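You operate a simulated robot arm through the tools that you are given. There is no shell and no other tool. Be economical: measure what you need, move in short steps, check, and stop when the job is done.

The job below is to be done with a simulated robot arm. You get a single attempt, and the scene is never put back.

## Task
Slide the loose cover clear, drop the small baffle into the slot under it, set speed 3 and unlock.
Fine: cover slid toward the motor, close to the end bar; baffle in before the power lever goes on; yellow pin in its holder.

It is judged by the outcome, as a careful person would: the job done as asked, and still so three seconds after it is handed in. It fails if anything else is knocked over, pushed out of place, dropped, spilled or broken. A push-on lid holds only when it is set on centred and level and pressed home; a screw cap is set on level and turned clockwise until tight.

## Robot
A 6-joint arm with a two-finger gripper, fixed in place. Base frame: the origin is at the foot of the arm, x ahead of it, y to its left, z up. Lengths are in mm, angles in rad, forces in N, time in s.
It reaches about 1298 mm from its shoulder. Its first joint turns from -2.601 to 2.601 rad. Payload 1.57 kg.
Tool frame: the origin (TCP) lies between the finger pads and is the grasp point; the fingertips stand 21 mm ahead of it; z points along the fingers, y is the line along which they close. The gripper opens to 70 mm. The gripper's body begins 50 mm behind the TCP.
Orientation is told as [roll, pitch, yaw] about the base's x, y, z axes, in that order, counted from this pose: with the fingers straight down and closing along the base's y, the tool's x points along the base's -x, its y along +y and its z along -z.

## Interface
- The arm moves only by the tool arm_command. Its argument "rows" is a list of rows, each a list of 7 numbers: the shift along the base's x, y, z in units of 300 mm (1.0 is 300 mm), then the turn, a rotation vector about the base's x, y, z in units of 120 degrees (1.0 is 120 degrees), then the opening in per cent of the stroke, from 0 (shut) to 100 (fully open). In form: [[dx, dy, dz, rx, ry, rz, fingers], ...]. A call has 1 to 20 rows; each row is the pose to reach, as a shift and turn from the pose commanded when the call began. A call with a number of a shift or a turn outside -1 to 1 is refused whole. Each row takes 0.2 s and may step no farther than 50 mm and 0.15 rad from the row before; otherwise, or with a gripper value out of range, the whole call is refused. A pose out of reach is approached as far as the arm can. The call stops where the force on the tool passes 40 N (or 10 N more than at its start, if that is more) or the arm is blocked; 0.2 s more then pass. Each finger halts on what it meets, pressing with about 23 N; the grip force reading is that of the motor and also rises with nothing between the fingers. The clock runs only during rows and for 0.2 s after the last one: add rows that repeat a pose to give the fingers time. It gives the time, the measured TCP pose, the force on the tool (base axes), the opening and the grip force at its end, in the units of the frame above (readings bear some noise), with the torque about the TCP (base axes, N m) and any sound that the robot's microphone picked up.
- Cameras (640 x 400 px; columns grow to the right, rows downward): "scene" is fixed at [220.4, -649.8, 1444.5]; the picture's right is [0.98, -0.18, 0.00], its down [-0.09, -0.48, -0.87] and it looks along [0.16, 0.86, -0.49] (base axes); focal length 316 px, centre (320, 200). "wrist" rides on the gripper at [79, 4, -81] in the tool frame; the picture's right is [-0.05, 1.00, 0.00], its down [-0.67, -0.04, -0.74] and it looks along [-0.74, -0.04, 0.67] (tool axes); focal length 256 px, centre (320, 200). There is no depth. A picture from a camera that has moved, and an enlarged one, comes with that camera's place and axes in the base frame and with its lens.
- camera(camera): a new picture of that camera. No time passes.
- lift_body(by): slides the trunk up (or, below 0, down) by that many mm; the arm rides with it, the base frame stays. It gives what a move gives, with no picture.
- inspect(camera, box): a new picture of the part [left, top, right, bottom] of that camera's present view, enlarged. No time passes.
- sign_off(): hands the job in; it is judged then, once.

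Go step by step. Nothing tells you positions but the pictures and the camera data: compare them with the known pose of the tool, close in by small moves and look again before you grip or let go. The budget is 120 turns and 76 pictures, counting those below and the enlarged ones. Unless the task says otherwise, let go and move clear before handing in, and close with one line.

The tools are called after "Request:" as a command line: name --pt "numbers of a row" for each row, then --argument value for the rest, lists and objects as JSON in quotes. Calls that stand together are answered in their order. arm_command: Moves the arm, as the interface text tells. Its arguments: {"type":"object","properties":{"rows":{"type":"array","items":{"type":"array","items":{"type":"number"}}}},"required":["rows"]} The other tools are called the same way: lift_body (by) slides the trunk up or down; camera (camera) takes a picture; inspect (camera, box) takes an enlarged picture of a part of a camera's view; sign_off () hands the job in.

At the start:

```text
time: 0.0
ee_pos: [612.4, 285.7, 1182.3]
orientation: [0.001, 0.0, 0.0]
wrist_force: [-0.3, 0.3, -0.8]
moment: [-0.03, 0.0, -0.04]
gripper_width: 70.1
finger_force: 0.0
trunk travel left (down, up): [-864.0, 106.0]
```

scene: 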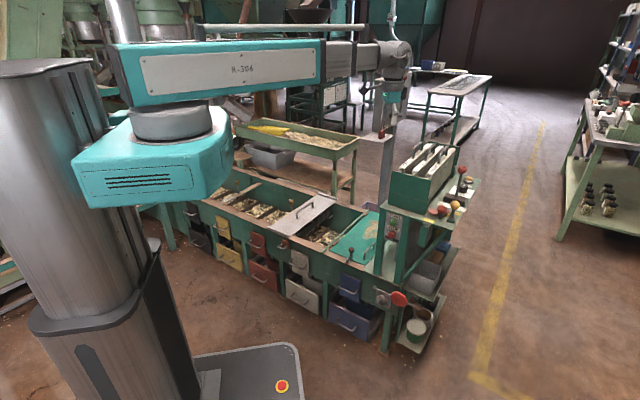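
wrist: 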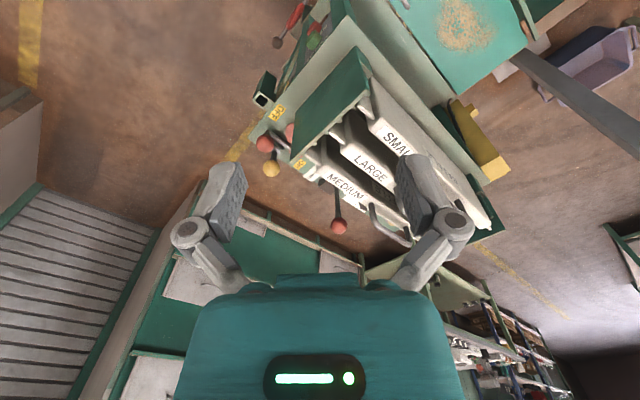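

I see a sorting machine with a loose cover plate on its trough, a rack of baffles (SMALL, LARGE, MEDIUM) and levers at its right end. I'll look at it enlarged first.

Request:
inspect --camera "scene" --box '[340, 130, 500, 230]'

Request:
inspect --camera "scene" --box '[200, 160, 400, 285]'

Request:
inspect --camera "scene" --box '[330, 220, 490, 360]'

Request:
inspect --camera "wrist" --box '[220, 60, 540, 260]'

```text
4.00 times, centred on (420, 180) of scene
camera zoom: at [220.4, -649.8, 1444.5], right [0.98, -0.18, 0.0], down [-0.09, -0.48, -0.87], along [0.16, 0.86, -0.49], focal length 1262 px, centre (-80, 280)
```

zoom: 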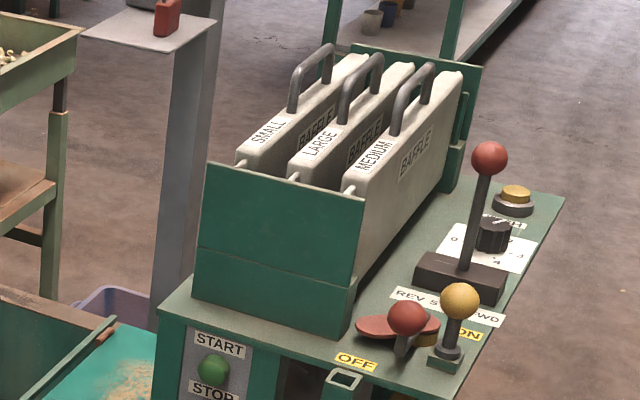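

```text
3.20 times, centred on (300, 222) of scene
camera zoom: at [220.4, -649.8, 1444.5], right [0.98, -0.18, 0.0], down [-0.09, -0.48, -0.87], along [0.16, 0.86, -0.49], focal length 1010 px, centre (384, 128)
```

zoom: 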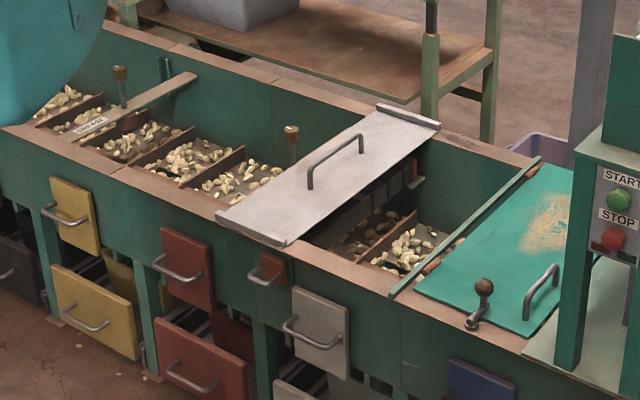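

```text
2.86 times, centred on (410, 290) of scene
camera zoom: at [220.4, -649.8, 1444.5], right [0.98, -0.18, 0.0], down [-0.09, -0.48, -0.87], along [0.16, 0.86, -0.49], focal length 902 px, centre (63, -57)
```

zoom: 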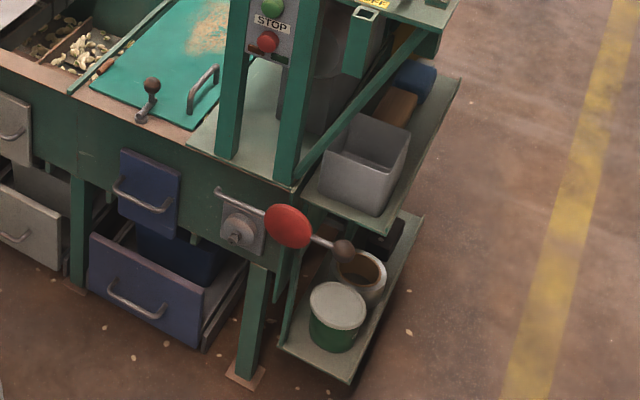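

```text
2.00 times, centred on (380, 160) of wrist
camera zoom: at [532.8, 288.2, 1262.9], right [0.05, 1.0, 0.0], down [0.67, -0.04, 0.74], along [0.74, -0.04, -0.67], focal length 512 px, centre (200, 280)
```

zoom: 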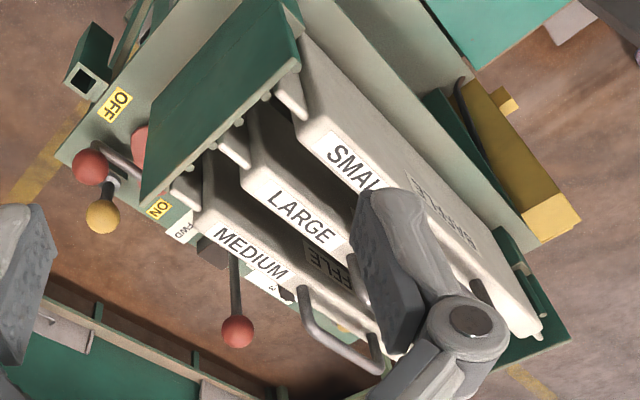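

The panel has an OFF/ON power lever, a yellow pin, a speed knob and a REV/STOP/FWD lever. I'll enlarge more to read the labels.

Request:
inspect --camera "scene" --box '[415, 160, 495, 230]'

Request:
inspect --camera "scene" --box '[195, 165, 305, 235]'

Request:
inspect --camera "scene" --box '[280, 185, 390, 265]'

```text
5.71 times, centred on (455, 195) of scene
camera zoom: at [220.4, -649.8, 1444.5], right [0.98, -0.18, 0.0], down [-0.09, -0.48, -0.87], along [0.16, 0.86, -0.49], focal length 1803 px, centre (-451, 229)
```

zoom: 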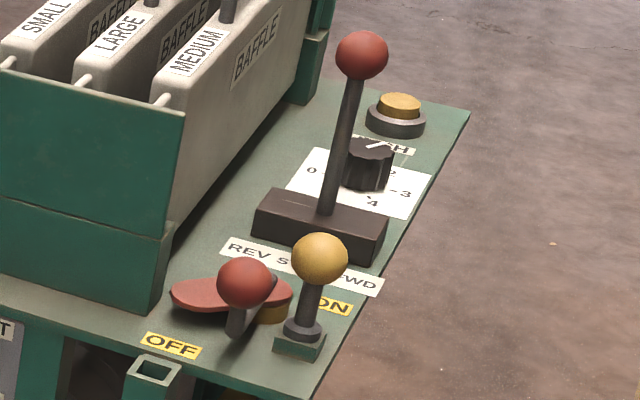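

```text
5.71 times, centred on (250, 200) of scene
camera zoom: at [220.4, -649.8, 1444.5], right [0.98, -0.18, 0.0], down [-0.09, -0.48, -0.87], along [0.16, 0.86, -0.49], focal length 1803 px, centre (720, 200)
```

zoom: 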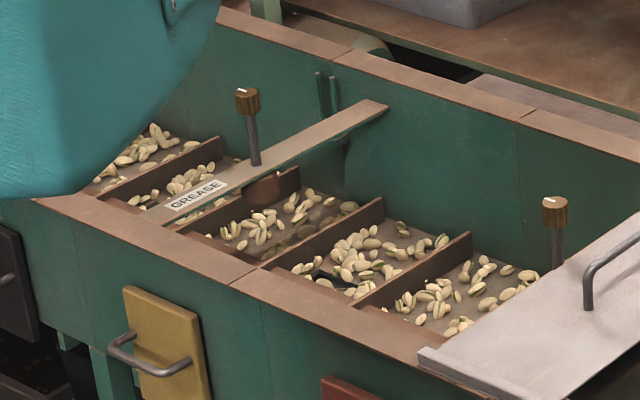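

```text
5.00 times, centred on (335, 225) of scene
camera zoom: at [220.4, -649.8, 1444.5], right [0.98, -0.18, 0.0], down [-0.09, -0.48, -0.87], along [0.16, 0.86, -0.49], focal length 1578 px, centre (245, 75)
```

zoom: 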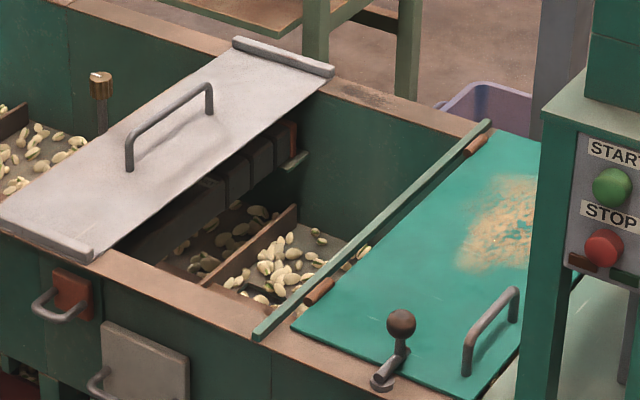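

The loose gray cover sits mid-trough with a green bar (orange pads) to its right. I'll back off and turn the wrist camera to look over the trough from above.

Request:
arm_command --pt "-0.06 0 0 0 0 0.07 100" --pt "-0.12 0 0 0 0 0.14 100" --pt "-0.18 0 0 0 0 0.21 100" --pt "-0.24 0 0 0 0 0.28 100" --pt "-0.3 0 0 0 0 0.35 100" --pt "-0.36 0 0 0 0 0.42 100" --pt "-0.42 0 0 0 0 0.49 100" --pt "-0.48 0 0 0 0 0.56 100" --pt "-0.54 0 0 0 0 0.62 100" --pt "-0.6 0 0 0 0 0.69 100" --pt "-0.66 0 0 0 0 0.75 100"

Request:
camera --camera "wrist"

```text
time: 2.4
ee_pos: [434.6, 299.5, 1182.5]
orientation: [0.002, 0.001, 1.574]
wrist_force: [0.1, 0.2, -0.4]
moment: [-0.01, -0.01, 0.0]
gripper_width: 70.0
finger_force: 0.0
out of reach, approached as far as the arm can: row 10, 11
trunk travel left (down, up): [-864.0, 106.0]
```

```text
66 pictures are left
camera wrist: at [430.7, 219.4, 1263.2], right [-1.0, 0.05, 0.0], down [0.04, 0.67, 0.74], along [0.04, 0.74, -0.67], focal length 256 px, centre (320, 200)
```

wrist: 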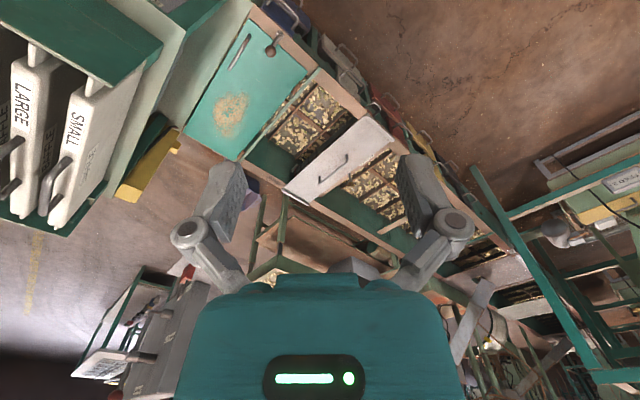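

The trough lies ahead in +y. I'll move out over it for a second viewpoint to fix positions by triangulation.

Request:
arm_command --pt "0 0.15 0 0 0 0 100" --pt "0 0.3 0 0 0 0 100" --pt "0 0.45 0 0 0 0 100" --pt "0 0.6 0 0 0 0 100" --pt "0 0.75 0 0 0 0 100" --pt "0 0.9 0 0 0 0 100"

Request:
camera --camera "wrist"

Request:
camera --camera "scene"

```text
time: 3.8
ee_pos: [430.7, 569.1, 1182.6]
orientation: [0.0, 0.001, 1.57]
wrist_force: [0.4, 0.7, 0.4]
moment: [0.01, 0.01, -0.03]
gripper_width: 69.8
finger_force: 0.0
trunk travel left (down, up): [-864.0, 106.0]
```

```text
65 pictures are left
camera wrist: at [425.9, 489.2, 1262.7], right [-1.0, 0.05, 0.0], down [0.04, 0.67, 0.74], along [0.04, 0.74, -0.67], focal length 256 px, centre (320, 200)
```

wrist: 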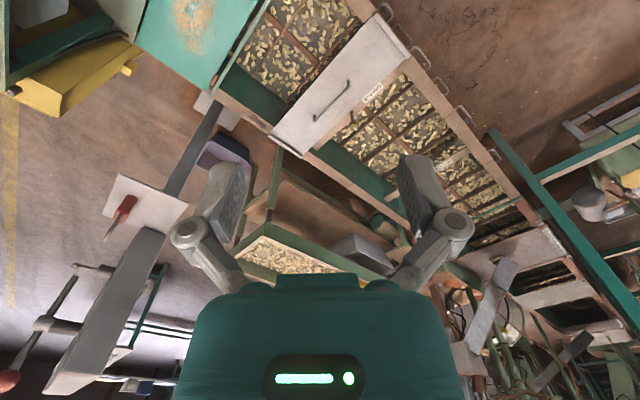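

```text
64 pictures are left
```

scene: 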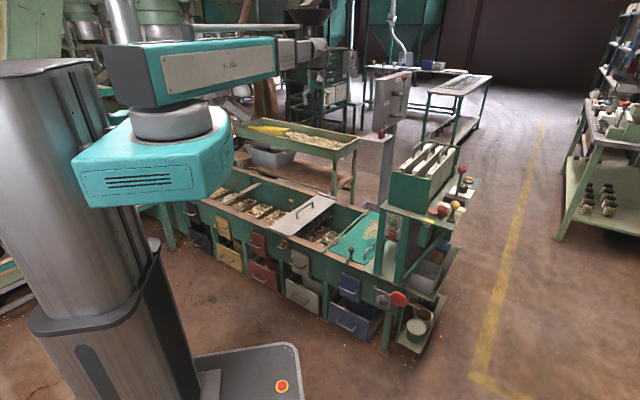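

Handle of the gray cover comes out near (415, 860, 517). I'll check details and scene camera calibration with enlarged views.

Request:
inspect --camera "wrist" --box '[200, 0, 440, 160]'

Request:
inspect --camera "scene" --box '[260, 30, 380, 110]'

```text
2.50 times, centred on (320, 80) of wrist
camera zoom: at [425.9, 489.2, 1262.7], right [-1.0, 0.05, 0.0], down [0.04, 0.67, 0.74], along [0.04, 0.74, -0.67], focal length 640 px, centre (320, 500)
```

zoom: 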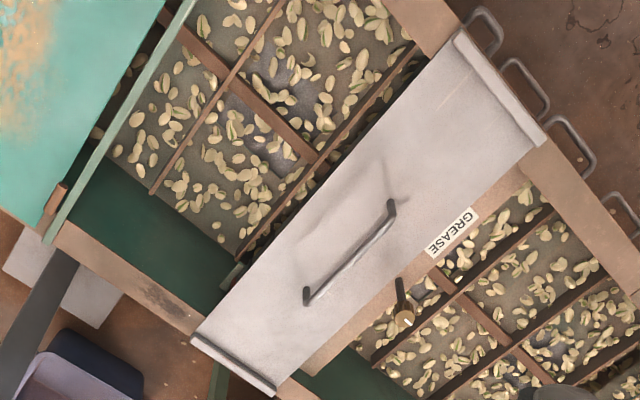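

```text
5.00 times, centred on (320, 70) of scene
camera zoom: at [220.4, -649.8, 1444.5], right [0.98, -0.18, 0.0], down [-0.09, -0.48, -0.87], along [0.16, 0.86, -0.49], focal length 1578 px, centre (320, 850)
```

zoom: 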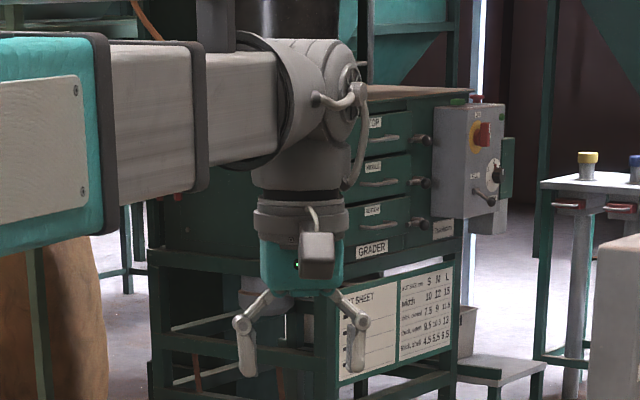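

The GREASE bar seems to show in different places in the two views, so I'll look again at both.

Request:
inspect --camera "scene" --box '[195, 165, 345, 265]'

Request:
inspect --camera "wrist" --box '[320, 60, 480, 200]'

Request:
inspect --camera "scene" --box '[322, 80, 356, 110]'

```text
4.00 times, centred on (270, 215) of scene
camera zoom: at [220.4, -649.8, 1444.5], right [0.98, -0.18, 0.0], down [-0.09, -0.48, -0.87], along [0.16, 0.86, -0.49], focal length 1262 px, centre (520, 140)
```

zoom: 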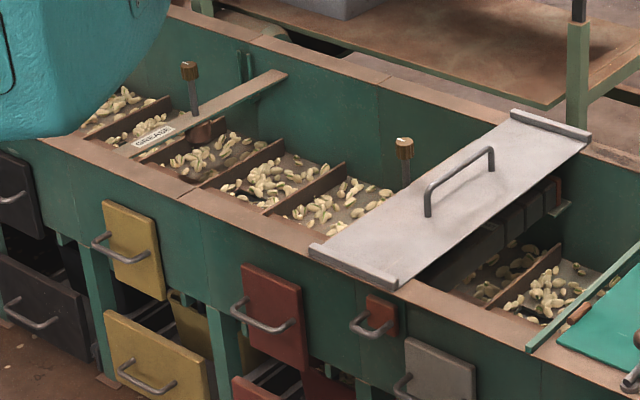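

```text
2.86 times, centred on (400, 130) of wrist
camera zoom: at [425.9, 489.2, 1262.7], right [-1.0, 0.05, 0.0], down [0.04, 0.67, 0.74], along [0.04, 0.74, -0.67], focal length 731 px, centre (91, 400)
```

zoom: 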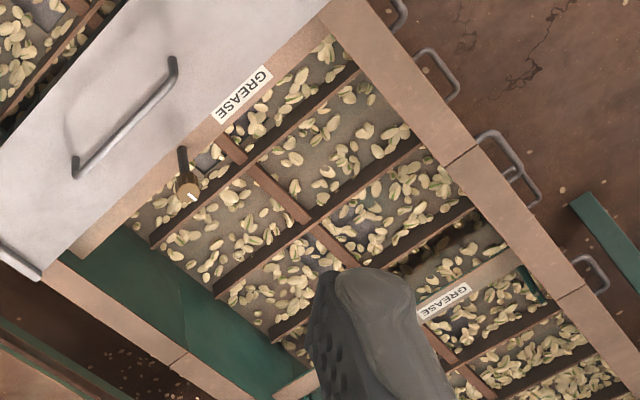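

```text
13.33 times, centred on (339, 95) of scene
camera zoom: at [220.4, -649.8, 1444.5], right [0.98, -0.18, 0.0], down [-0.09, -0.48, -0.87], along [0.16, 0.86, -0.49], focal length 4207 px, centre (67, 1600)
```

zoom: 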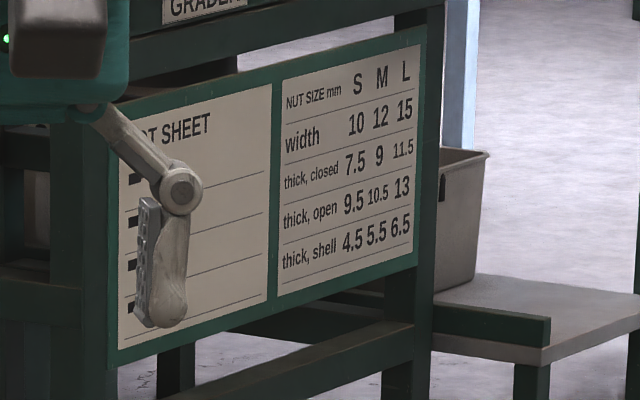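

There are two GREASE bars; the slot belongs to the one by the gray cover. I'll lower the trunk to get closer to the trough.

Request:
lift_body --by -350

Request:
camera --camera "wrist"

Request:
camera --camera "scene"

```text
time: 7.2
ee_pos: [430.2, 568.6, 832.8]
orientation: [-0.001, 0.002, 1.571]
wrist_force: [-0.6, 0.2, 0.5]
moment: [-0.02, -0.02, 0.02]
gripper_width: 69.7
finger_force: 0.1
trunk travel left (down, up): [-514.0, 456.0]
```

```text
58 pictures are left
camera wrist: at [425.9, 487.7, 913.0], right [-1.0, 0.05, 0.0], down [0.04, 0.67, 0.74], along [0.04, 0.74, -0.67], focal length 256 px, centre (320, 200)
```

wrist: 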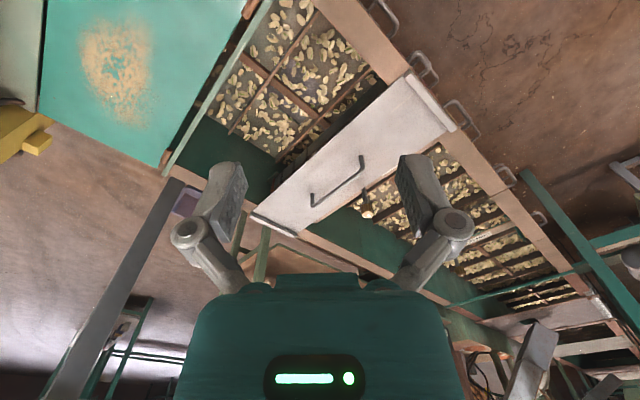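

```text
57 pictures are left
```

scene: 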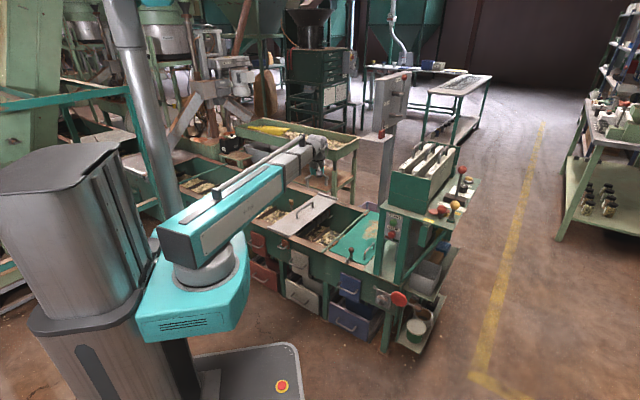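

With the trunk lowered I triangulate the handle at about (411, 868, 512), running ~43° in the base frame, with the trough axis perpendicular to it. I'll turn to align with the handle and come closer.

Request:
arm_command --pt "-0.038 0.11 -0.062 0 0 -0.0555 100" --pt "-0.076 0.22 -0.124 0 0 -0.111 100" --pt "-0.114 0.33 -0.186 0 0 -0.166 100" --pt "-0.152 0.44 -0.248 0 0 -0.222 100" --pt "-0.19 0.55 -0.31 0 0 -0.277 100" --pt "-0.228 0.66 -0.372 0 0 -0.333 100" --pt "-0.266 0.77 -0.434 0 0 -0.388 100"

Request:
camera --camera "wrist"

```text
time: 8.8
ee_pos: [348.6, 798.7, 832.4]
orientation: [-0.001, 0.001, 0.755]
wrist_force: [-0.3, 0.2, 0.2]
moment: [0.03, -0.02, 0.0]
gripper_width: 69.7
finger_force: 0.1
out of reach, approached as far as the arm can: row 1, 2, 3, 4, 5, 6, 7
trunk travel left (down, up): [-514.0, 456.0]
```

```text
56 pictures are left
camera wrist: at [289.0, 746.4, 913.0], right [-0.65, 0.76, 0.0], down [0.51, 0.43, 0.74], along [0.57, 0.48, -0.67], focal length 256 px, centre (320, 200)
```

wrist: 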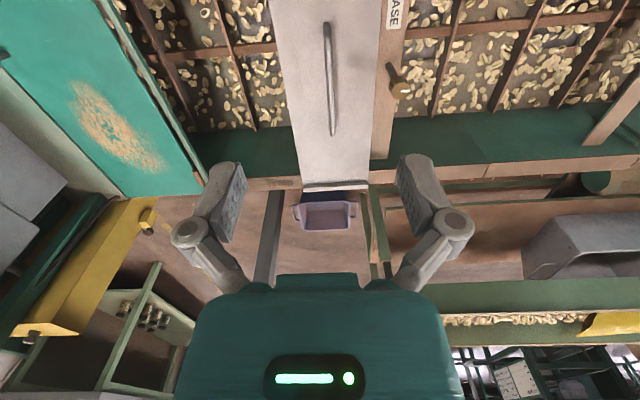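

Vertical travel seems to come only from the trunk. The handle comes out at 45°, mid near (417, 876); I'll place the tool above it.

Request:
arm_command --pt "0.11 0.13 0 0 0 0.007 100" --pt "0.228 0.258 0 0 0 0.0145 100"

Request:
camera --camera "wrist"

```text
refused: row 1 steps farther than a row can; nothing moved
```

```text
55 pictures are left
camera wrist: at [289.0, 746.4, 913.0], right [-0.65, 0.76, 0.0], down [0.51, 0.43, 0.74], along [0.57, 0.48, -0.67], focal length 256 px, centre (320, 200)
```

wrist: 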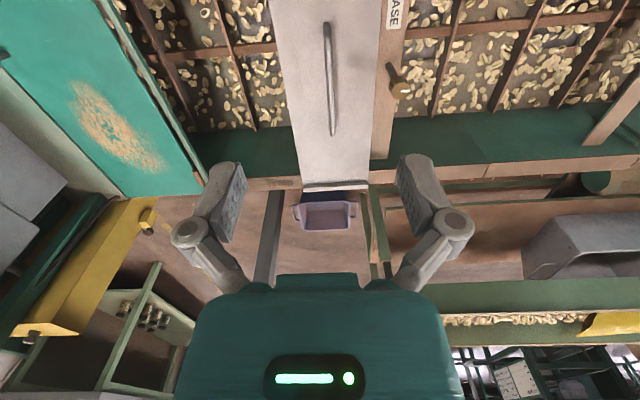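

That first step was too long; I'll use three steps.

Request:
arm_command --pt "0.076 0.086 0 0 0 0.005 100" --pt "0.152 0.172 0 0 0 0.01 100" --pt "0.228 0.258 0 0 0 0.0145 100"

Request:
lift_body --by -200

Request:
camera --camera "wrist"

```text
time: 9.6
ee_pos: [417.8, 876.2, 831.5]
orientation: [0.0, 0.001, 0.785]
wrist_force: [0.6, -1.1, -0.2]
moment: [0.03, 0.02, 0.01]
gripper_width: 70.1
finger_force: 0.1
trunk travel left (down, up): [-514.0, 456.0]
```

```text
time: 11.8
ee_pos: [418.4, 875.7, 631.0]
orientation: [0.0, 0.0, 0.788]
wrist_force: [-0.3, -0.3, -0.8]
moment: [-0.01, -0.02, -0.01]
gripper_width: 70.1
finger_force: 0.0
trunk travel left (down, up): [-314.0, 656.0]
```

```text
54 pictures are left
camera wrist: at [359.4, 821.3, 712.9], right [-0.67, 0.74, 0.0], down [0.49, 0.45, 0.74], along [0.55, 0.5, -0.67], focal length 256 px, centre (320, 200)
```

wrist: 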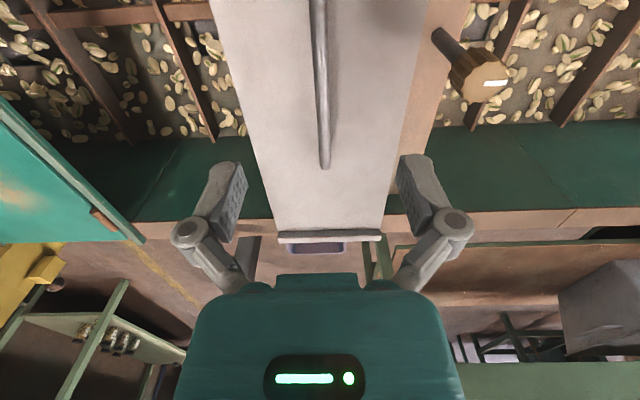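

The handle line passes under the tool. I'll go down another 65 mm and check height.

Request:
lift_body --by -65

Request:
camera --camera "wrist"

Request:
inspect --camera "scene" --box '[260, 160, 356, 220]'

```text
time: 12.8
ee_pos: [418.4, 875.3, 566.2]
orientation: [0.001, 0.001, 0.789]
wrist_force: [0.6, 1.0, 0.5]
moment: [0.02, 0.02, 0.01]
gripper_width: 70.0
finger_force: 0.1
trunk travel left (down, up): [-249.0, 721.0]
```

```text
53 pictures are left
camera wrist: at [359.4, 821.3, 647.9], right [-0.67, 0.74, 0.0], down [0.49, 0.45, 0.74], along [0.55, 0.5, -0.67], focal length 256 px, centre (320, 200)
```

wrist: 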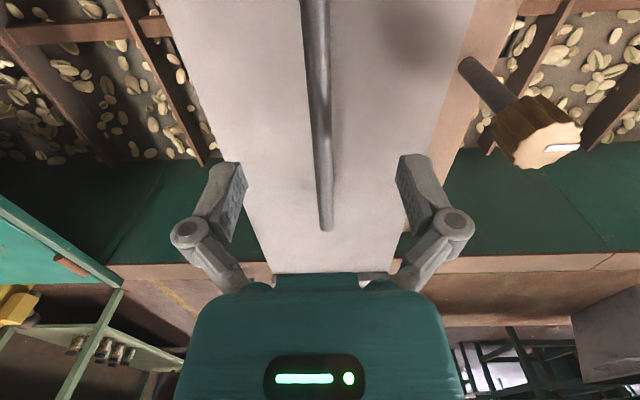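

```text
6.67 times, centred on (308, 190) of scene
camera zoom: at [220.4, -649.8, 1444.5], right [0.98, -0.18, 0.0], down [-0.09, -0.48, -0.87], along [0.16, 0.86, -0.49], focal length 2104 px, centre (400, 267)
```

zoom: 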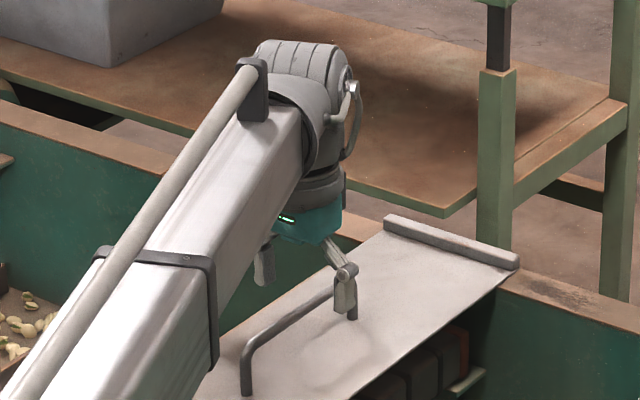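

The handle bar sits near z 535 between the fingers. I'll go down 30 mm and close on it.

Request:
lift_body --by -30

Request:
inspect --camera "scene" --box '[284, 180, 348, 220]'

```text
time: 13.6
ee_pos: [418.3, 875.6, 537.9]
orientation: [0.001, 0.0, 0.79]
wrist_force: [-0.3, 0.6, -0.1]
moment: [0.01, 0.02, 0.02]
gripper_width: 69.8
finger_force: 0.1
trunk travel left (down, up): [-219.0, 751.0]
```

```text
10.00 times, centred on (316, 200) of scene
camera zoom: at [220.4, -649.8, 1444.5], right [0.98, -0.18, 0.0], down [-0.09, -0.48, -0.87], along [0.16, 0.86, -0.49], focal length 3155 px, centre (360, 200)
```

zoom: 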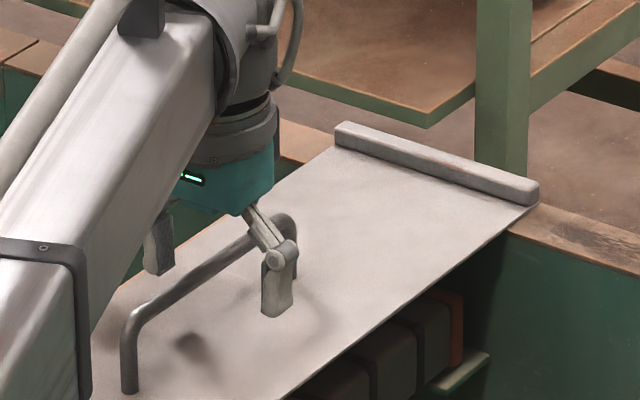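

The fingers straddle the bar with tips clear of the plate. Closing now.

Request:
arm_command --pt "0 0 0 0 0 0 0" --pt "0 0 0 0 0 0 0" --pt "0 0 0 0 0 0 0" --pt "0 0 0 0 0 0 0" --pt "0 0 0 0 0 0 0"

```text
time: 14.8
ee_pos: [417.2, 875.5, 537.3]
orientation: [-0.001, 0.0, 0.789]
wrist_force: [-0.2, 3.6, 6.1]
moment: [-0.17, 0.13, -0.07]
gripper_width: 8.5
finger_force: 22.8
trunk travel left (down, up): [-219.0, 751.0]
```

Gripped (8.5 mm). Sliding 100 mm toward the motor.

Request:
arm_command --pt "0.0471 -0.0471 0 0 0 0 0" --pt "0.0943 -0.0943 0 0 0 0 0" --pt "0.1414 -0.1414 0 0 0 0 0" --pt "0.1886 -0.1886 0 0 0 0 0" --pt "0.2357 -0.2357 0 0 0 0 0"

Request:
camera --camera "wrist"

```text
time: 16.0
ee_pos: [490.0, 805.6, 538.1]
orientation: [0.0, -0.001, 0.789]
wrist_force: [-1.6, 0.3, 4.8]
moment: [0.08, -0.11, 0.01]
gripper_width: 8.3
finger_force: 22.9
trunk travel left (down, up): [-219.0, 751.0]
```

```text
50 pictures are left
camera wrist: at [430.5, 750.8, 618.3], right [-0.67, 0.74, 0.0], down [0.49, 0.45, 0.75], along [0.55, 0.5, -0.67], focal length 256 px, centre (320, 200)
```

wrist: 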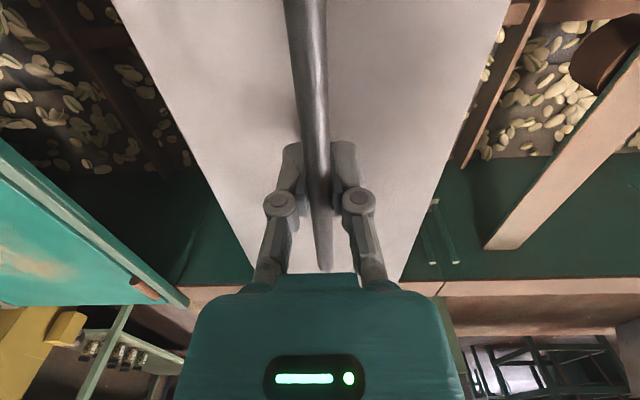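

The wall slot is being uncovered on the trailing side. About 105–120 mm remains to the bar; sliding 75 more.

Request:
arm_command --pt "0.0442 -0.0442 0 0 0 0 0" --pt "0.0884 -0.0884 0 0 0 0 0" --pt "0.1326 -0.1326 0 0 0 0 0" --pt "0.1768 -0.1768 0 0 0 0 0"

Request:
camera --camera "wrist"

Request:
inspect --camera "scene" --box '[270, 180, 398, 260]'

```text
time: 17.0
ee_pos: [542.1, 752.3, 538.7]
orientation: [-0.002, 0.0, 0.789]
wrist_force: [-1.3, 1.1, 4.9]
moment: [-0.01, 0.06, -0.04]
gripper_width: 8.2
finger_force: 23.1
trunk travel left (down, up): [-219.0, 751.0]
```

```text
49 pictures are left
camera wrist: at [483.0, 697.6, 618.2], right [-0.67, 0.74, 0.0], down [0.49, 0.45, 0.75], along [0.55, 0.5, -0.67], focal length 256 px, centre (320, 200)
```

wrist: 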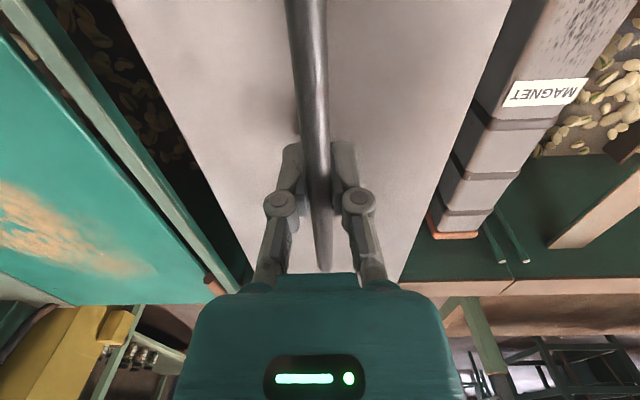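

```text
5.00 times, centred on (334, 220) of scene
camera zoom: at [220.4, -649.8, 1444.5], right [0.98, -0.18, 0.0], down [-0.09, -0.48, -0.87], along [0.16, 0.86, -0.49], focal length 1578 px, centre (250, 100)
```

zoom: 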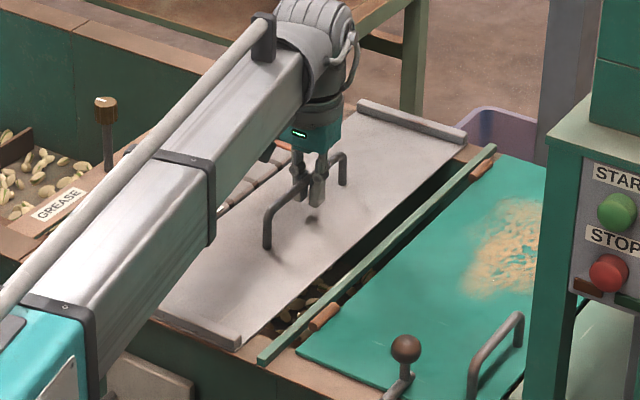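

The MAGNET bar and the empty slot are now uncovered. About 28 mm remains to the end bar; 16 mm more leaves it close without touching.

Request:
arm_command --pt "0.019 -0.019 0 0 0 0 0" --pt "0.0377 -0.0377 0 0 0 0 0"

Request:
inspect --camera "scene" --box '[290, 190, 386, 250]'

```text
time: 17.6
ee_pos: [552.7, 740.7, 537.2]
orientation: [0.0, -0.001, 0.789]
wrist_force: [-1.7, 2.3, 4.4]
moment: [-0.02, 0.0, -0.02]
gripper_width: 8.5
finger_force: 23.0
trunk travel left (down, up): [-219.0, 751.0]
```

```text
6.67 times, centred on (338, 220) of scene
camera zoom: at [220.4, -649.8, 1444.5], right [0.98, -0.18, 0.0], down [-0.09, -0.48, -0.87], along [0.16, 0.86, -0.49], focal length 2104 px, centre (200, 67)
```

zoom: 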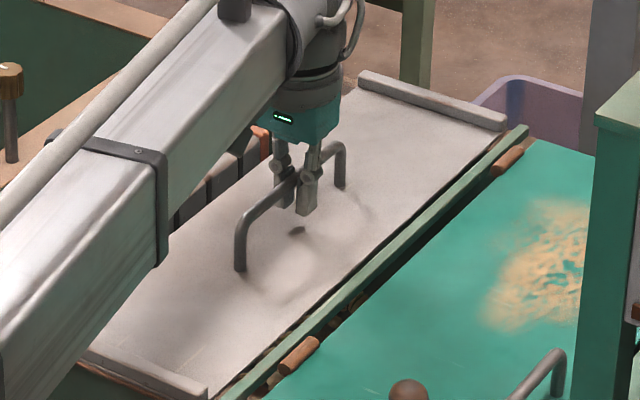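

The cover is now a few mm from the end bar, parallel. Releasing and rising.

Request:
arm_command --pt "0 0 0 0 0 0 60" --pt "0 0 0 0 0 0 100" --pt "0 0 0 0 0 0 100" --pt "0 0 0 0 0 0 100" --pt "0 0 0 0 0 0 100"

Request:
lift_body --by 210

Request:
arm_command --pt "-0.1 0.02 0 0 0 0 100" --pt "-0.2 0.04 0 0 0 0 100" --pt "-0.3 0.06 0 0 0 0 100" --pt "-0.4 0.08 0 0 0 0 100" --pt "-0.5 0.1 0 0 0 0 100"

Request:
camera --camera "wrist"

```text
time: 18.8
ee_pos: [551.2, 741.1, 537.1]
orientation: [0.0, 0.0, 0.788]
wrist_force: [0.0, -0.3, 0.3]
moment: [-0.03, 0.05, 0.01]
gripper_width: 70.0
finger_force: 0.0
trunk travel left (down, up): [-219.0, 751.0]
```

```text
time: 21.0
ee_pos: [554.2, 741.6, 747.8]
orientation: [0.0, 0.0, 0.787]
wrist_force: [-0.6, 0.1, 0.4]
moment: [0.01, -0.01, 0.0]
gripper_width: 69.9
finger_force: 0.0
trunk travel left (down, up): [-429.0, 541.0]
```

```text
time: 22.2
ee_pos: [401.3, 770.5, 748.0]
orientation: [0.001, -0.003, 0.786]
wrist_force: [0.1, -0.1, -0.5]
moment: [0.05, 0.02, -0.02]
gripper_width: 69.8
finger_force: 0.1
trunk travel left (down, up): [-429.0, 541.0]
```

```text
46 pictures are left
camera wrist: at [343.0, 716.8, 827.9], right [-0.67, 0.74, 0.0], down [0.5, 0.45, 0.74], along [0.55, 0.5, -0.67], focal length 256 px, centre (320, 200)
```

wrist: 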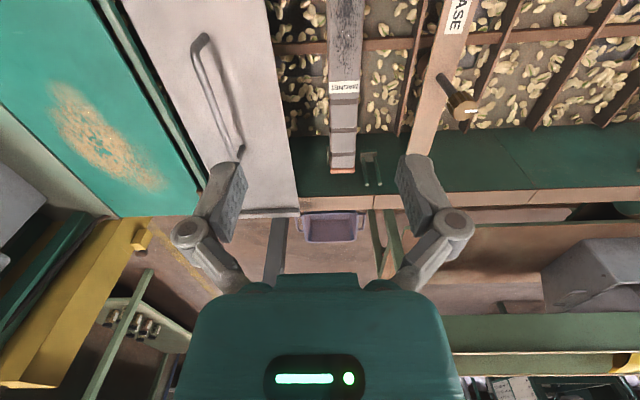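

The slot ribs are visible between the MAGNET and the GREASE bar. I'll enlarge and also back up to see the near side of the slot.

Request:
inspect --camera "wrist" --box '[300, 80, 460, 200]'

Request:
arm_command --pt "-0.1 -0.1 0 0 0 0 100" --pt "-0.2 -0.2 0 0 0 0 100" --pt "-0.3 -0.3 0 0 0 0 100" --pt "-0.4 -0.4 0 0 0 0 100"

Request:
camera --camera "wrist"

```text
3.33 times, centred on (380, 140) of wrist
camera zoom: at [343.0, 716.8, 827.9], right [-0.67, 0.74, 0.0], down [0.5, 0.45, 0.74], along [0.55, 0.5, -0.67], focal length 853 px, centre (120, 400)
```

zoom: 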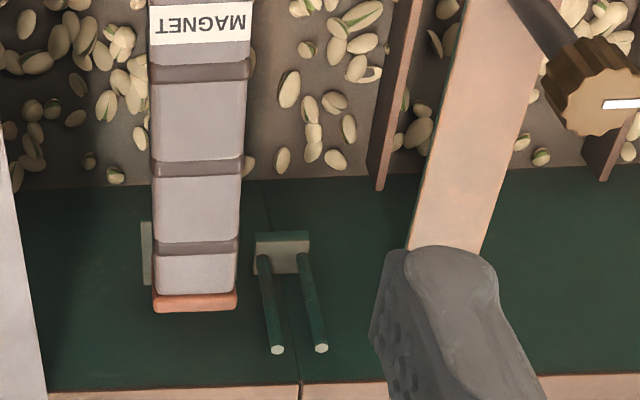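

```text
time: 23.2
ee_pos: [283.0, 648.8, 747.1]
orientation: [0.001, -0.001, 0.788]
wrist_force: [0.5, 0.3, -0.1]
moment: [-0.02, 0.02, 0.0]
gripper_width: 70.1
finger_force: 0.1
trunk travel left (down, up): [-429.0, 541.0]
```

```text
44 pictures are left
camera wrist: at [224.1, 594.8, 827.9], right [-0.67, 0.74, 0.0], down [0.5, 0.45, 0.74], along [0.55, 0.5, -0.67], focal length 256 px, centre (320, 200)
```

wrist: 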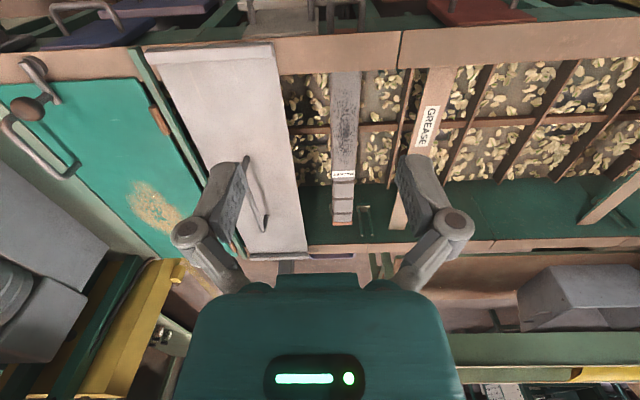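

The slot sits at about s = (x−y)/√2 ≈ −350 at the far wall, parallel to the baffles in the rack. I'll rise and go to view the rack along the baffles.

Request:
lift_body --by 435

Request:
arm_command --pt "0.13 -0.08 0 0 0 0 100" --pt "0.26 -0.16 0 0 0 0 100" --pt "0.39 -0.24 0 0 0 0 100" --pt "0.52 -0.32 0 0 0 0 100" --pt "0.65 -0.4 0 0 0 0 100" --pt "0.78 -0.48 0 0 0 0 100" --pt "0.9 -0.56 0 0 0 0 100" --pt "1.0 -0.65 0 0 0 0 100" --pt "1.0 -0.81 0 0 0 0 100"

Request:
arm_command --pt "0.1 -0.03 0 0 0 0 100" --pt "0.25 -0.06 0 0 0 0 100" --pt "0.4 -0.09 0 0 0 0 100"

Request:
camera --camera "wrist"

```text
refused: 435 is not a number from -400 to 400
```

```text
time: 25.2
ee_pos: [581.9, 407.4, 747.2]
orientation: [0.002, 0.001, 0.787]
wrist_force: [0.1, -0.1, -0.4]
moment: [-0.02, 0.05, 0.02]
gripper_width: 70.2
finger_force: 0.0
trunk travel left (down, up): [-429.0, 541.0]
```

```text
time: 25.9
ee_pos: [650.8, 393.6, 746.9]
orientation: [0.013, 0.006, 0.788]
wrist_force: [-1.3, 0.9, -0.2]
moment: [-0.01, -0.1, -0.03]
gripper_width: 70.0
finger_force: 0.1
trunk travel left (down, up): [-429.0, 541.0]
stopped in row 3: the force on the tool passed its limit at 84 N (the readings are from after the stop); the commanded pose is now the measured one
```

```text
43 pictures are left
camera wrist: at [593.3, 338.7, 828.5], right [-0.67, 0.74, 0.01], down [0.51, 0.44, 0.74], along [0.54, 0.5, -0.67], focal length 256 px, centre (320, 200)
```

wrist: 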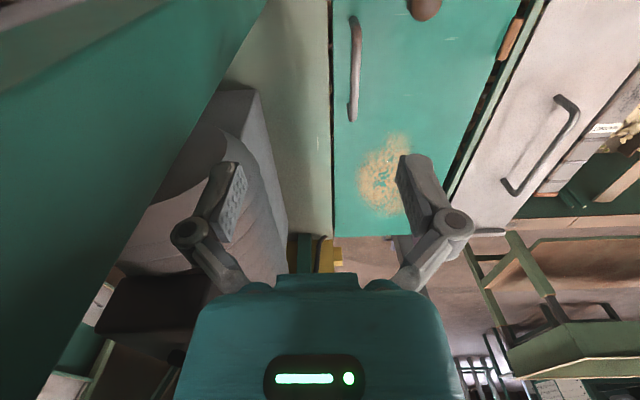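

The lift was refused (over 400), so the arm moved at the low height and bumped the bench frame. I'll back straight off and check for damage before anything else.

Request:
arm_command --pt "-0.12 0.04 0 0 0 0 100" --pt "-0.25 0.08 0 0 0 0 100" --pt "-0.4 0.12 0 0 0 0 100"

Request:
inspect --camera "scene" --box '[340, 130, 500, 230]'

Request:
inspect --camera "scene" --box '[270, 180, 430, 280]'

```text
time: 26.7
ee_pos: [533.8, 429.1, 747.6]
orientation: [0.014, 0.006, 0.79]
wrist_force: [-0.2, 0.3, -0.2]
moment: [0.03, -0.02, -0.02]
gripper_width: 70.0
finger_force: 0.1
trunk travel left (down, up): [-429.0, 541.0]
```

```text
4.00 times, centred on (420, 180) of scene
camera zoom: at [220.4, -649.8, 1444.5], right [0.98, -0.18, 0.0], down [-0.09, -0.48, -0.87], along [0.16, 0.86, -0.49], focal length 1262 px, centre (-80, 280)
```

zoom: 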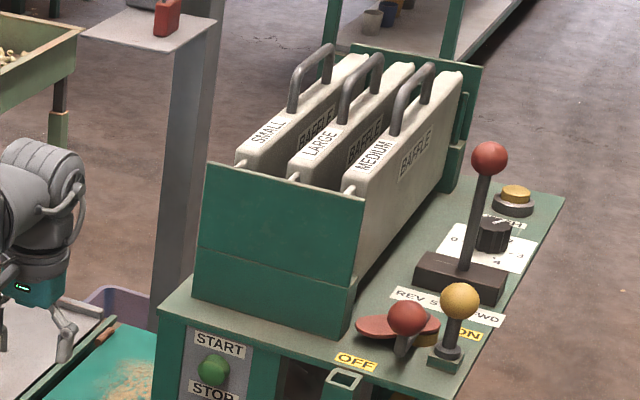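

```text
4.00 times, centred on (350, 230) of scene
camera zoom: at [220.4, -649.8, 1444.5], right [0.98, -0.18, 0.0], down [-0.09, -0.48, -0.87], along [0.16, 0.86, -0.49], focal length 1262 px, centre (200, 80)
```

zoom: 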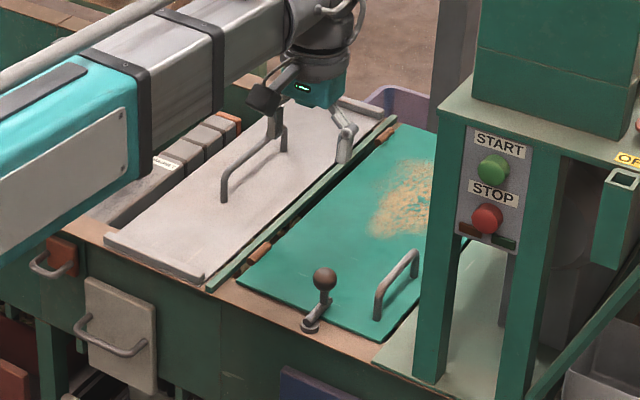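

Nothing moved or tipped. From now on I'll lift first and confirm before moving.

Request:
lift_body --by 400

```text
time: 30.5
ee_pos: [534.7, 429.7, 1147.2]
orientation: [0.012, 0.006, 0.789]
wrist_force: [-0.6, 0.2, 0.2]
moment: [0.0, 0.03, 0.04]
gripper_width: 70.0
finger_force: 0.1
trunk travel left (down, up): [-829.0, 141.0]
```

Request:
lift_body --by 60

```text
time: 31.5
ee_pos: [533.0, 430.3, 1206.9]
orientation: [0.012, 0.008, 0.789]
wrist_force: [-0.5, -0.2, -0.2]
moment: [0.02, 0.01, 0.02]
gripper_width: 69.8
finger_force: 0.0
trunk travel left (down, up): [-889.0, 81.0]
```

Tool is at z 1207, above everything. Moving to a spot behind the SMALL baffle handle and squaring the orientation.

Request:
arm_command --pt "0.13 -0.06 0 -0.006 -0.003 -0.002 100" --pt "0.26 -0.11 0 -0.006 -0.003 -0.002 100" --pt "0.39 -0.16 0 -0.006 -0.003 -0.002 100" --pt "0.52 -0.2 0 -0.006 -0.003 -0.002 100" --pt "0.6 -0.22 0 -0.006 -0.003 -0.002 100"

Request:
camera --camera "wrist"

```text
time: 32.7
ee_pos: [715.9, 362.7, 1204.9]
orientation: [-0.001, 0.013, 0.785]
wrist_force: [0.3, -0.1, -0.3]
moment: [-0.02, 0.01, 0.0]
gripper_width: 69.9
finger_force: 0.1
trunk travel left (down, up): [-889.0, 81.0]
```

```text
40 pictures are left
camera wrist: at [656.8, 309.2, 1288.6], right [-0.67, 0.74, 0.0], down [0.5, 0.45, 0.74], along [0.55, 0.49, -0.68], focal length 256 px, centre (320, 200)
```

wrist: 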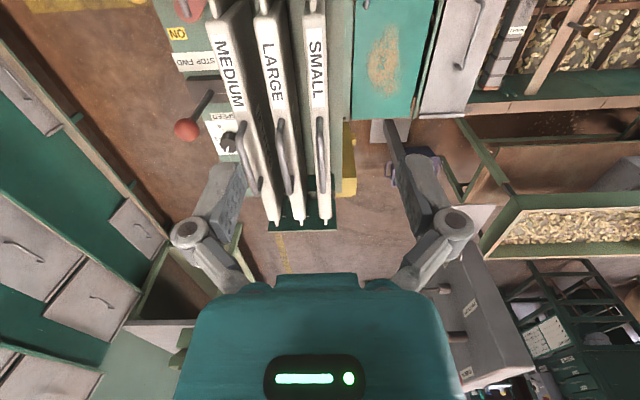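

SMALL is the nearest baffle; its handle is at roughly (818, 452, 1018). Moving above it and squaring the small tilt.

Request:
arm_command --pt "0.1 0.09 0 0.002 -0.002 0 100" --pt "0.2 0.18 0 0.0047 -0.004 0 100" --pt "0.3 0.26 0 0.0047 -0.004 0 100" --pt "0.34 0.3 0 0.0047 -0.004 0 100"

Request:
lift_body --by -90

Request:
camera --camera "wrist"

Request:
inspect --camera "scene" --box '[370, 110, 498, 190]'

```text
time: 33.7
ee_pos: [816.7, 455.8, 1207.1]
orientation: [0.0, -0.001, 0.784]
wrist_force: [-0.2, 0.0, -0.2]
moment: [-0.02, 0.02, 0.02]
gripper_width: 69.9
finger_force: 0.1
trunk travel left (down, up): [-889.0, 81.0]
```

```text
time: 35.0
ee_pos: [817.2, 455.1, 1117.1]
orientation: [0.0, -0.003, 0.786]
wrist_force: [0.5, 0.0, 0.9]
moment: [0.02, 0.03, -0.01]
gripper_width: 70.2
finger_force: 0.0
trunk travel left (down, up): [-799.0, 171.0]
```

```text
39 pictures are left
camera wrist: at [757.5, 400.2, 1197.9], right [-0.67, 0.74, 0.0], down [0.5, 0.44, 0.75], along [0.55, 0.5, -0.67], focal length 256 px, centre (320, 200)
```

wrist: 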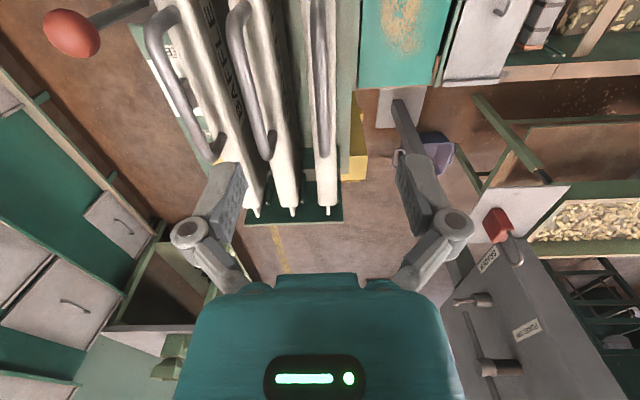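

```text
5.00 times, centred on (434, 150) of scene
camera zoom: at [220.4, -649.8, 1444.5], right [0.98, -0.18, 0.0], down [-0.09, -0.48, -0.87], along [0.16, 0.86, -0.49], focal length 1578 px, centre (-250, 450)
```

zoom: 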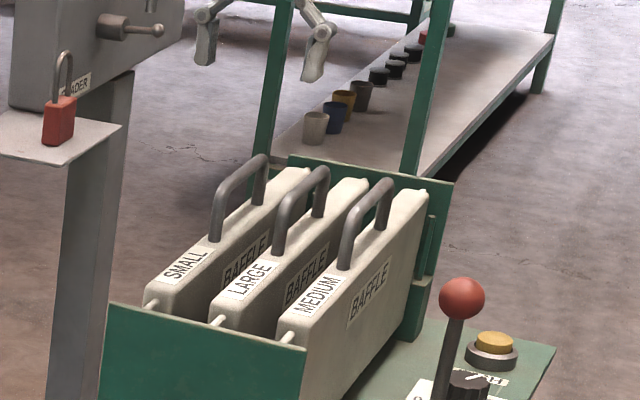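

Handle top is near z 1020, neighbour handles are ~42 mm away, so I narrow the fingers to about 36 mm and descend.

Request:
arm_command --pt "0 0 0 0 0 0 51" --pt "0 0 0 0 0 0 51" --pt "0 0 0 0 0 0 51"

Request:
lift_body --by -60

Request:
camera --camera "wrist"

```text
time: 35.8
ee_pos: [816.0, 455.2, 1117.2]
orientation: [0.0, -0.002, 0.785]
wrist_force: [-0.2, 0.0, -0.2]
moment: [0.0, 0.02, 0.0]
gripper_width: 35.7
finger_force: 0.1
trunk travel left (down, up): [-799.0, 171.0]
```

```text
time: 36.8
ee_pos: [815.8, 453.9, 1056.6]
orientation: [0.0, -0.002, 0.784]
wrist_force: [0.1, -0.2, 0.0]
moment: [-0.02, -0.01, -0.02]
gripper_width: 35.7
finger_force: 0.1
trunk travel left (down, up): [-739.0, 231.0]
```

```text
37 pictures are left
camera wrist: at [757.5, 400.1, 1137.8], right [-0.67, 0.74, 0.0], down [0.5, 0.44, 0.75], along [0.55, 0.5, -0.67], focal length 256 px, centre (320, 200)
```

wrist: 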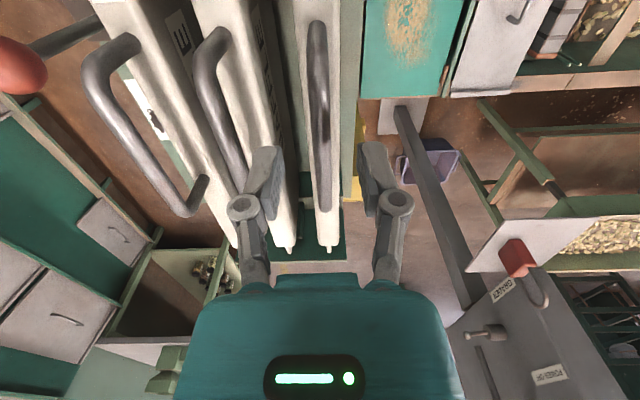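

Handle centred between the fingers. Final descent 38 mm and grip.

Request:
lift_body --by -38

Request:
arm_command --pt "0 0 0 0 0 0 0" --pt "0 0 0 0 0 0 0" --pt "0 0 0 0 0 0 0" --pt "0 0 0 0 0 0 0"

Request:
inspect --camera "scene" --box '[380, 120, 476, 180]'

```text
time: 37.6
ee_pos: [816.8, 456.1, 1019.6]
orientation: [0.0, -0.002, 0.785]
wrist_force: [0.9, -0.6, 0.6]
moment: [0.01, -0.01, -0.01]
gripper_width: 35.4
finger_force: 0.0
trunk travel left (down, up): [-701.0, 269.0]
```

```text
time: 38.6
ee_pos: [816.5, 455.3, 1019.8]
orientation: [-0.002, -0.001, 0.785]
wrist_force: [1.1, 1.2, 2.7]
moment: [-0.09, 0.05, 0.0]
gripper_width: 8.3
finger_force: 23.0
trunk travel left (down, up): [-701.0, 269.0]
```

```text
6.67 times, centred on (428, 150) of scene
camera zoom: at [220.4, -649.8, 1444.5], right [0.98, -0.18, 0.0], down [-0.09, -0.48, -0.87], along [0.16, 0.86, -0.49], focal length 2104 px, centre (-400, 533)
```

zoom: 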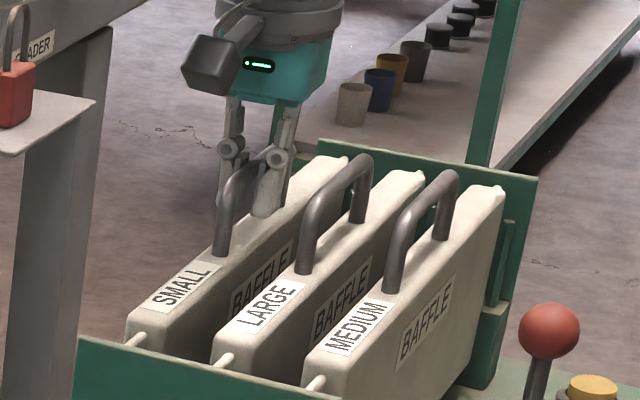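

Gripped. Lifting straight up, first a little to read the weight.

Request:
lift_body --by 60

Request:
inspect --camera "scene" --box '[370, 110, 498, 190]'

```text
time: 39.6
ee_pos: [816.2, 453.4, 1078.2]
orientation: [0.002, 0.001, 0.785]
wrist_force: [0.0, 0.7, -5.9]
moment: [-0.05, 0.08, 0.01]
gripper_width: 8.3
finger_force: 23.0
trunk travel left (down, up): [-761.0, 209.0]
```

```text
5.00 times, centred on (434, 150) of scene
camera zoom: at [220.4, -649.8, 1444.5], right [0.98, -0.18, 0.0], down [-0.09, -0.48, -0.87], along [0.16, 0.86, -0.49], focal length 1578 px, centre (-250, 450)
```

zoom: 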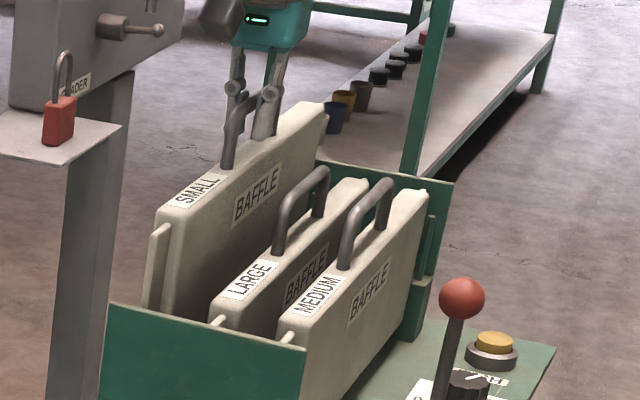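

It's level and free, ~6 N. End fins will run between the slot rods. Lifting to clear the rack.

Request:
lift_body --by 200

Request:
camera --camera "scene"

```text
time: 41.8
ee_pos: [816.7, 455.0, 1277.7]
orientation: [0.0, 0.0, 0.786]
wrist_force: [0.2, 0.0, -5.8]
moment: [-0.05, 0.02, 0.01]
gripper_width: 8.5
finger_force: 23.2
trunk travel left (down, up): [-961.0, 9.0]
```

```text
34 pictures are left
```

scene: 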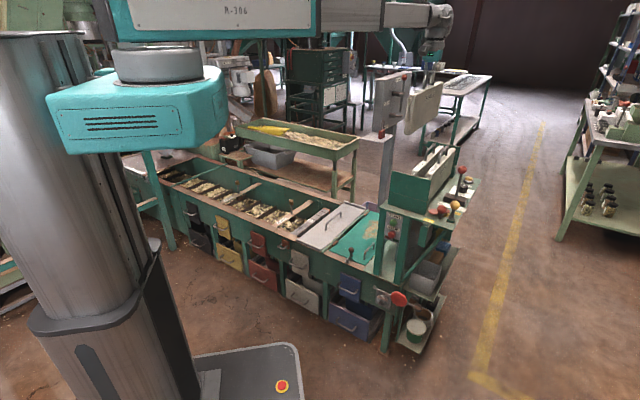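

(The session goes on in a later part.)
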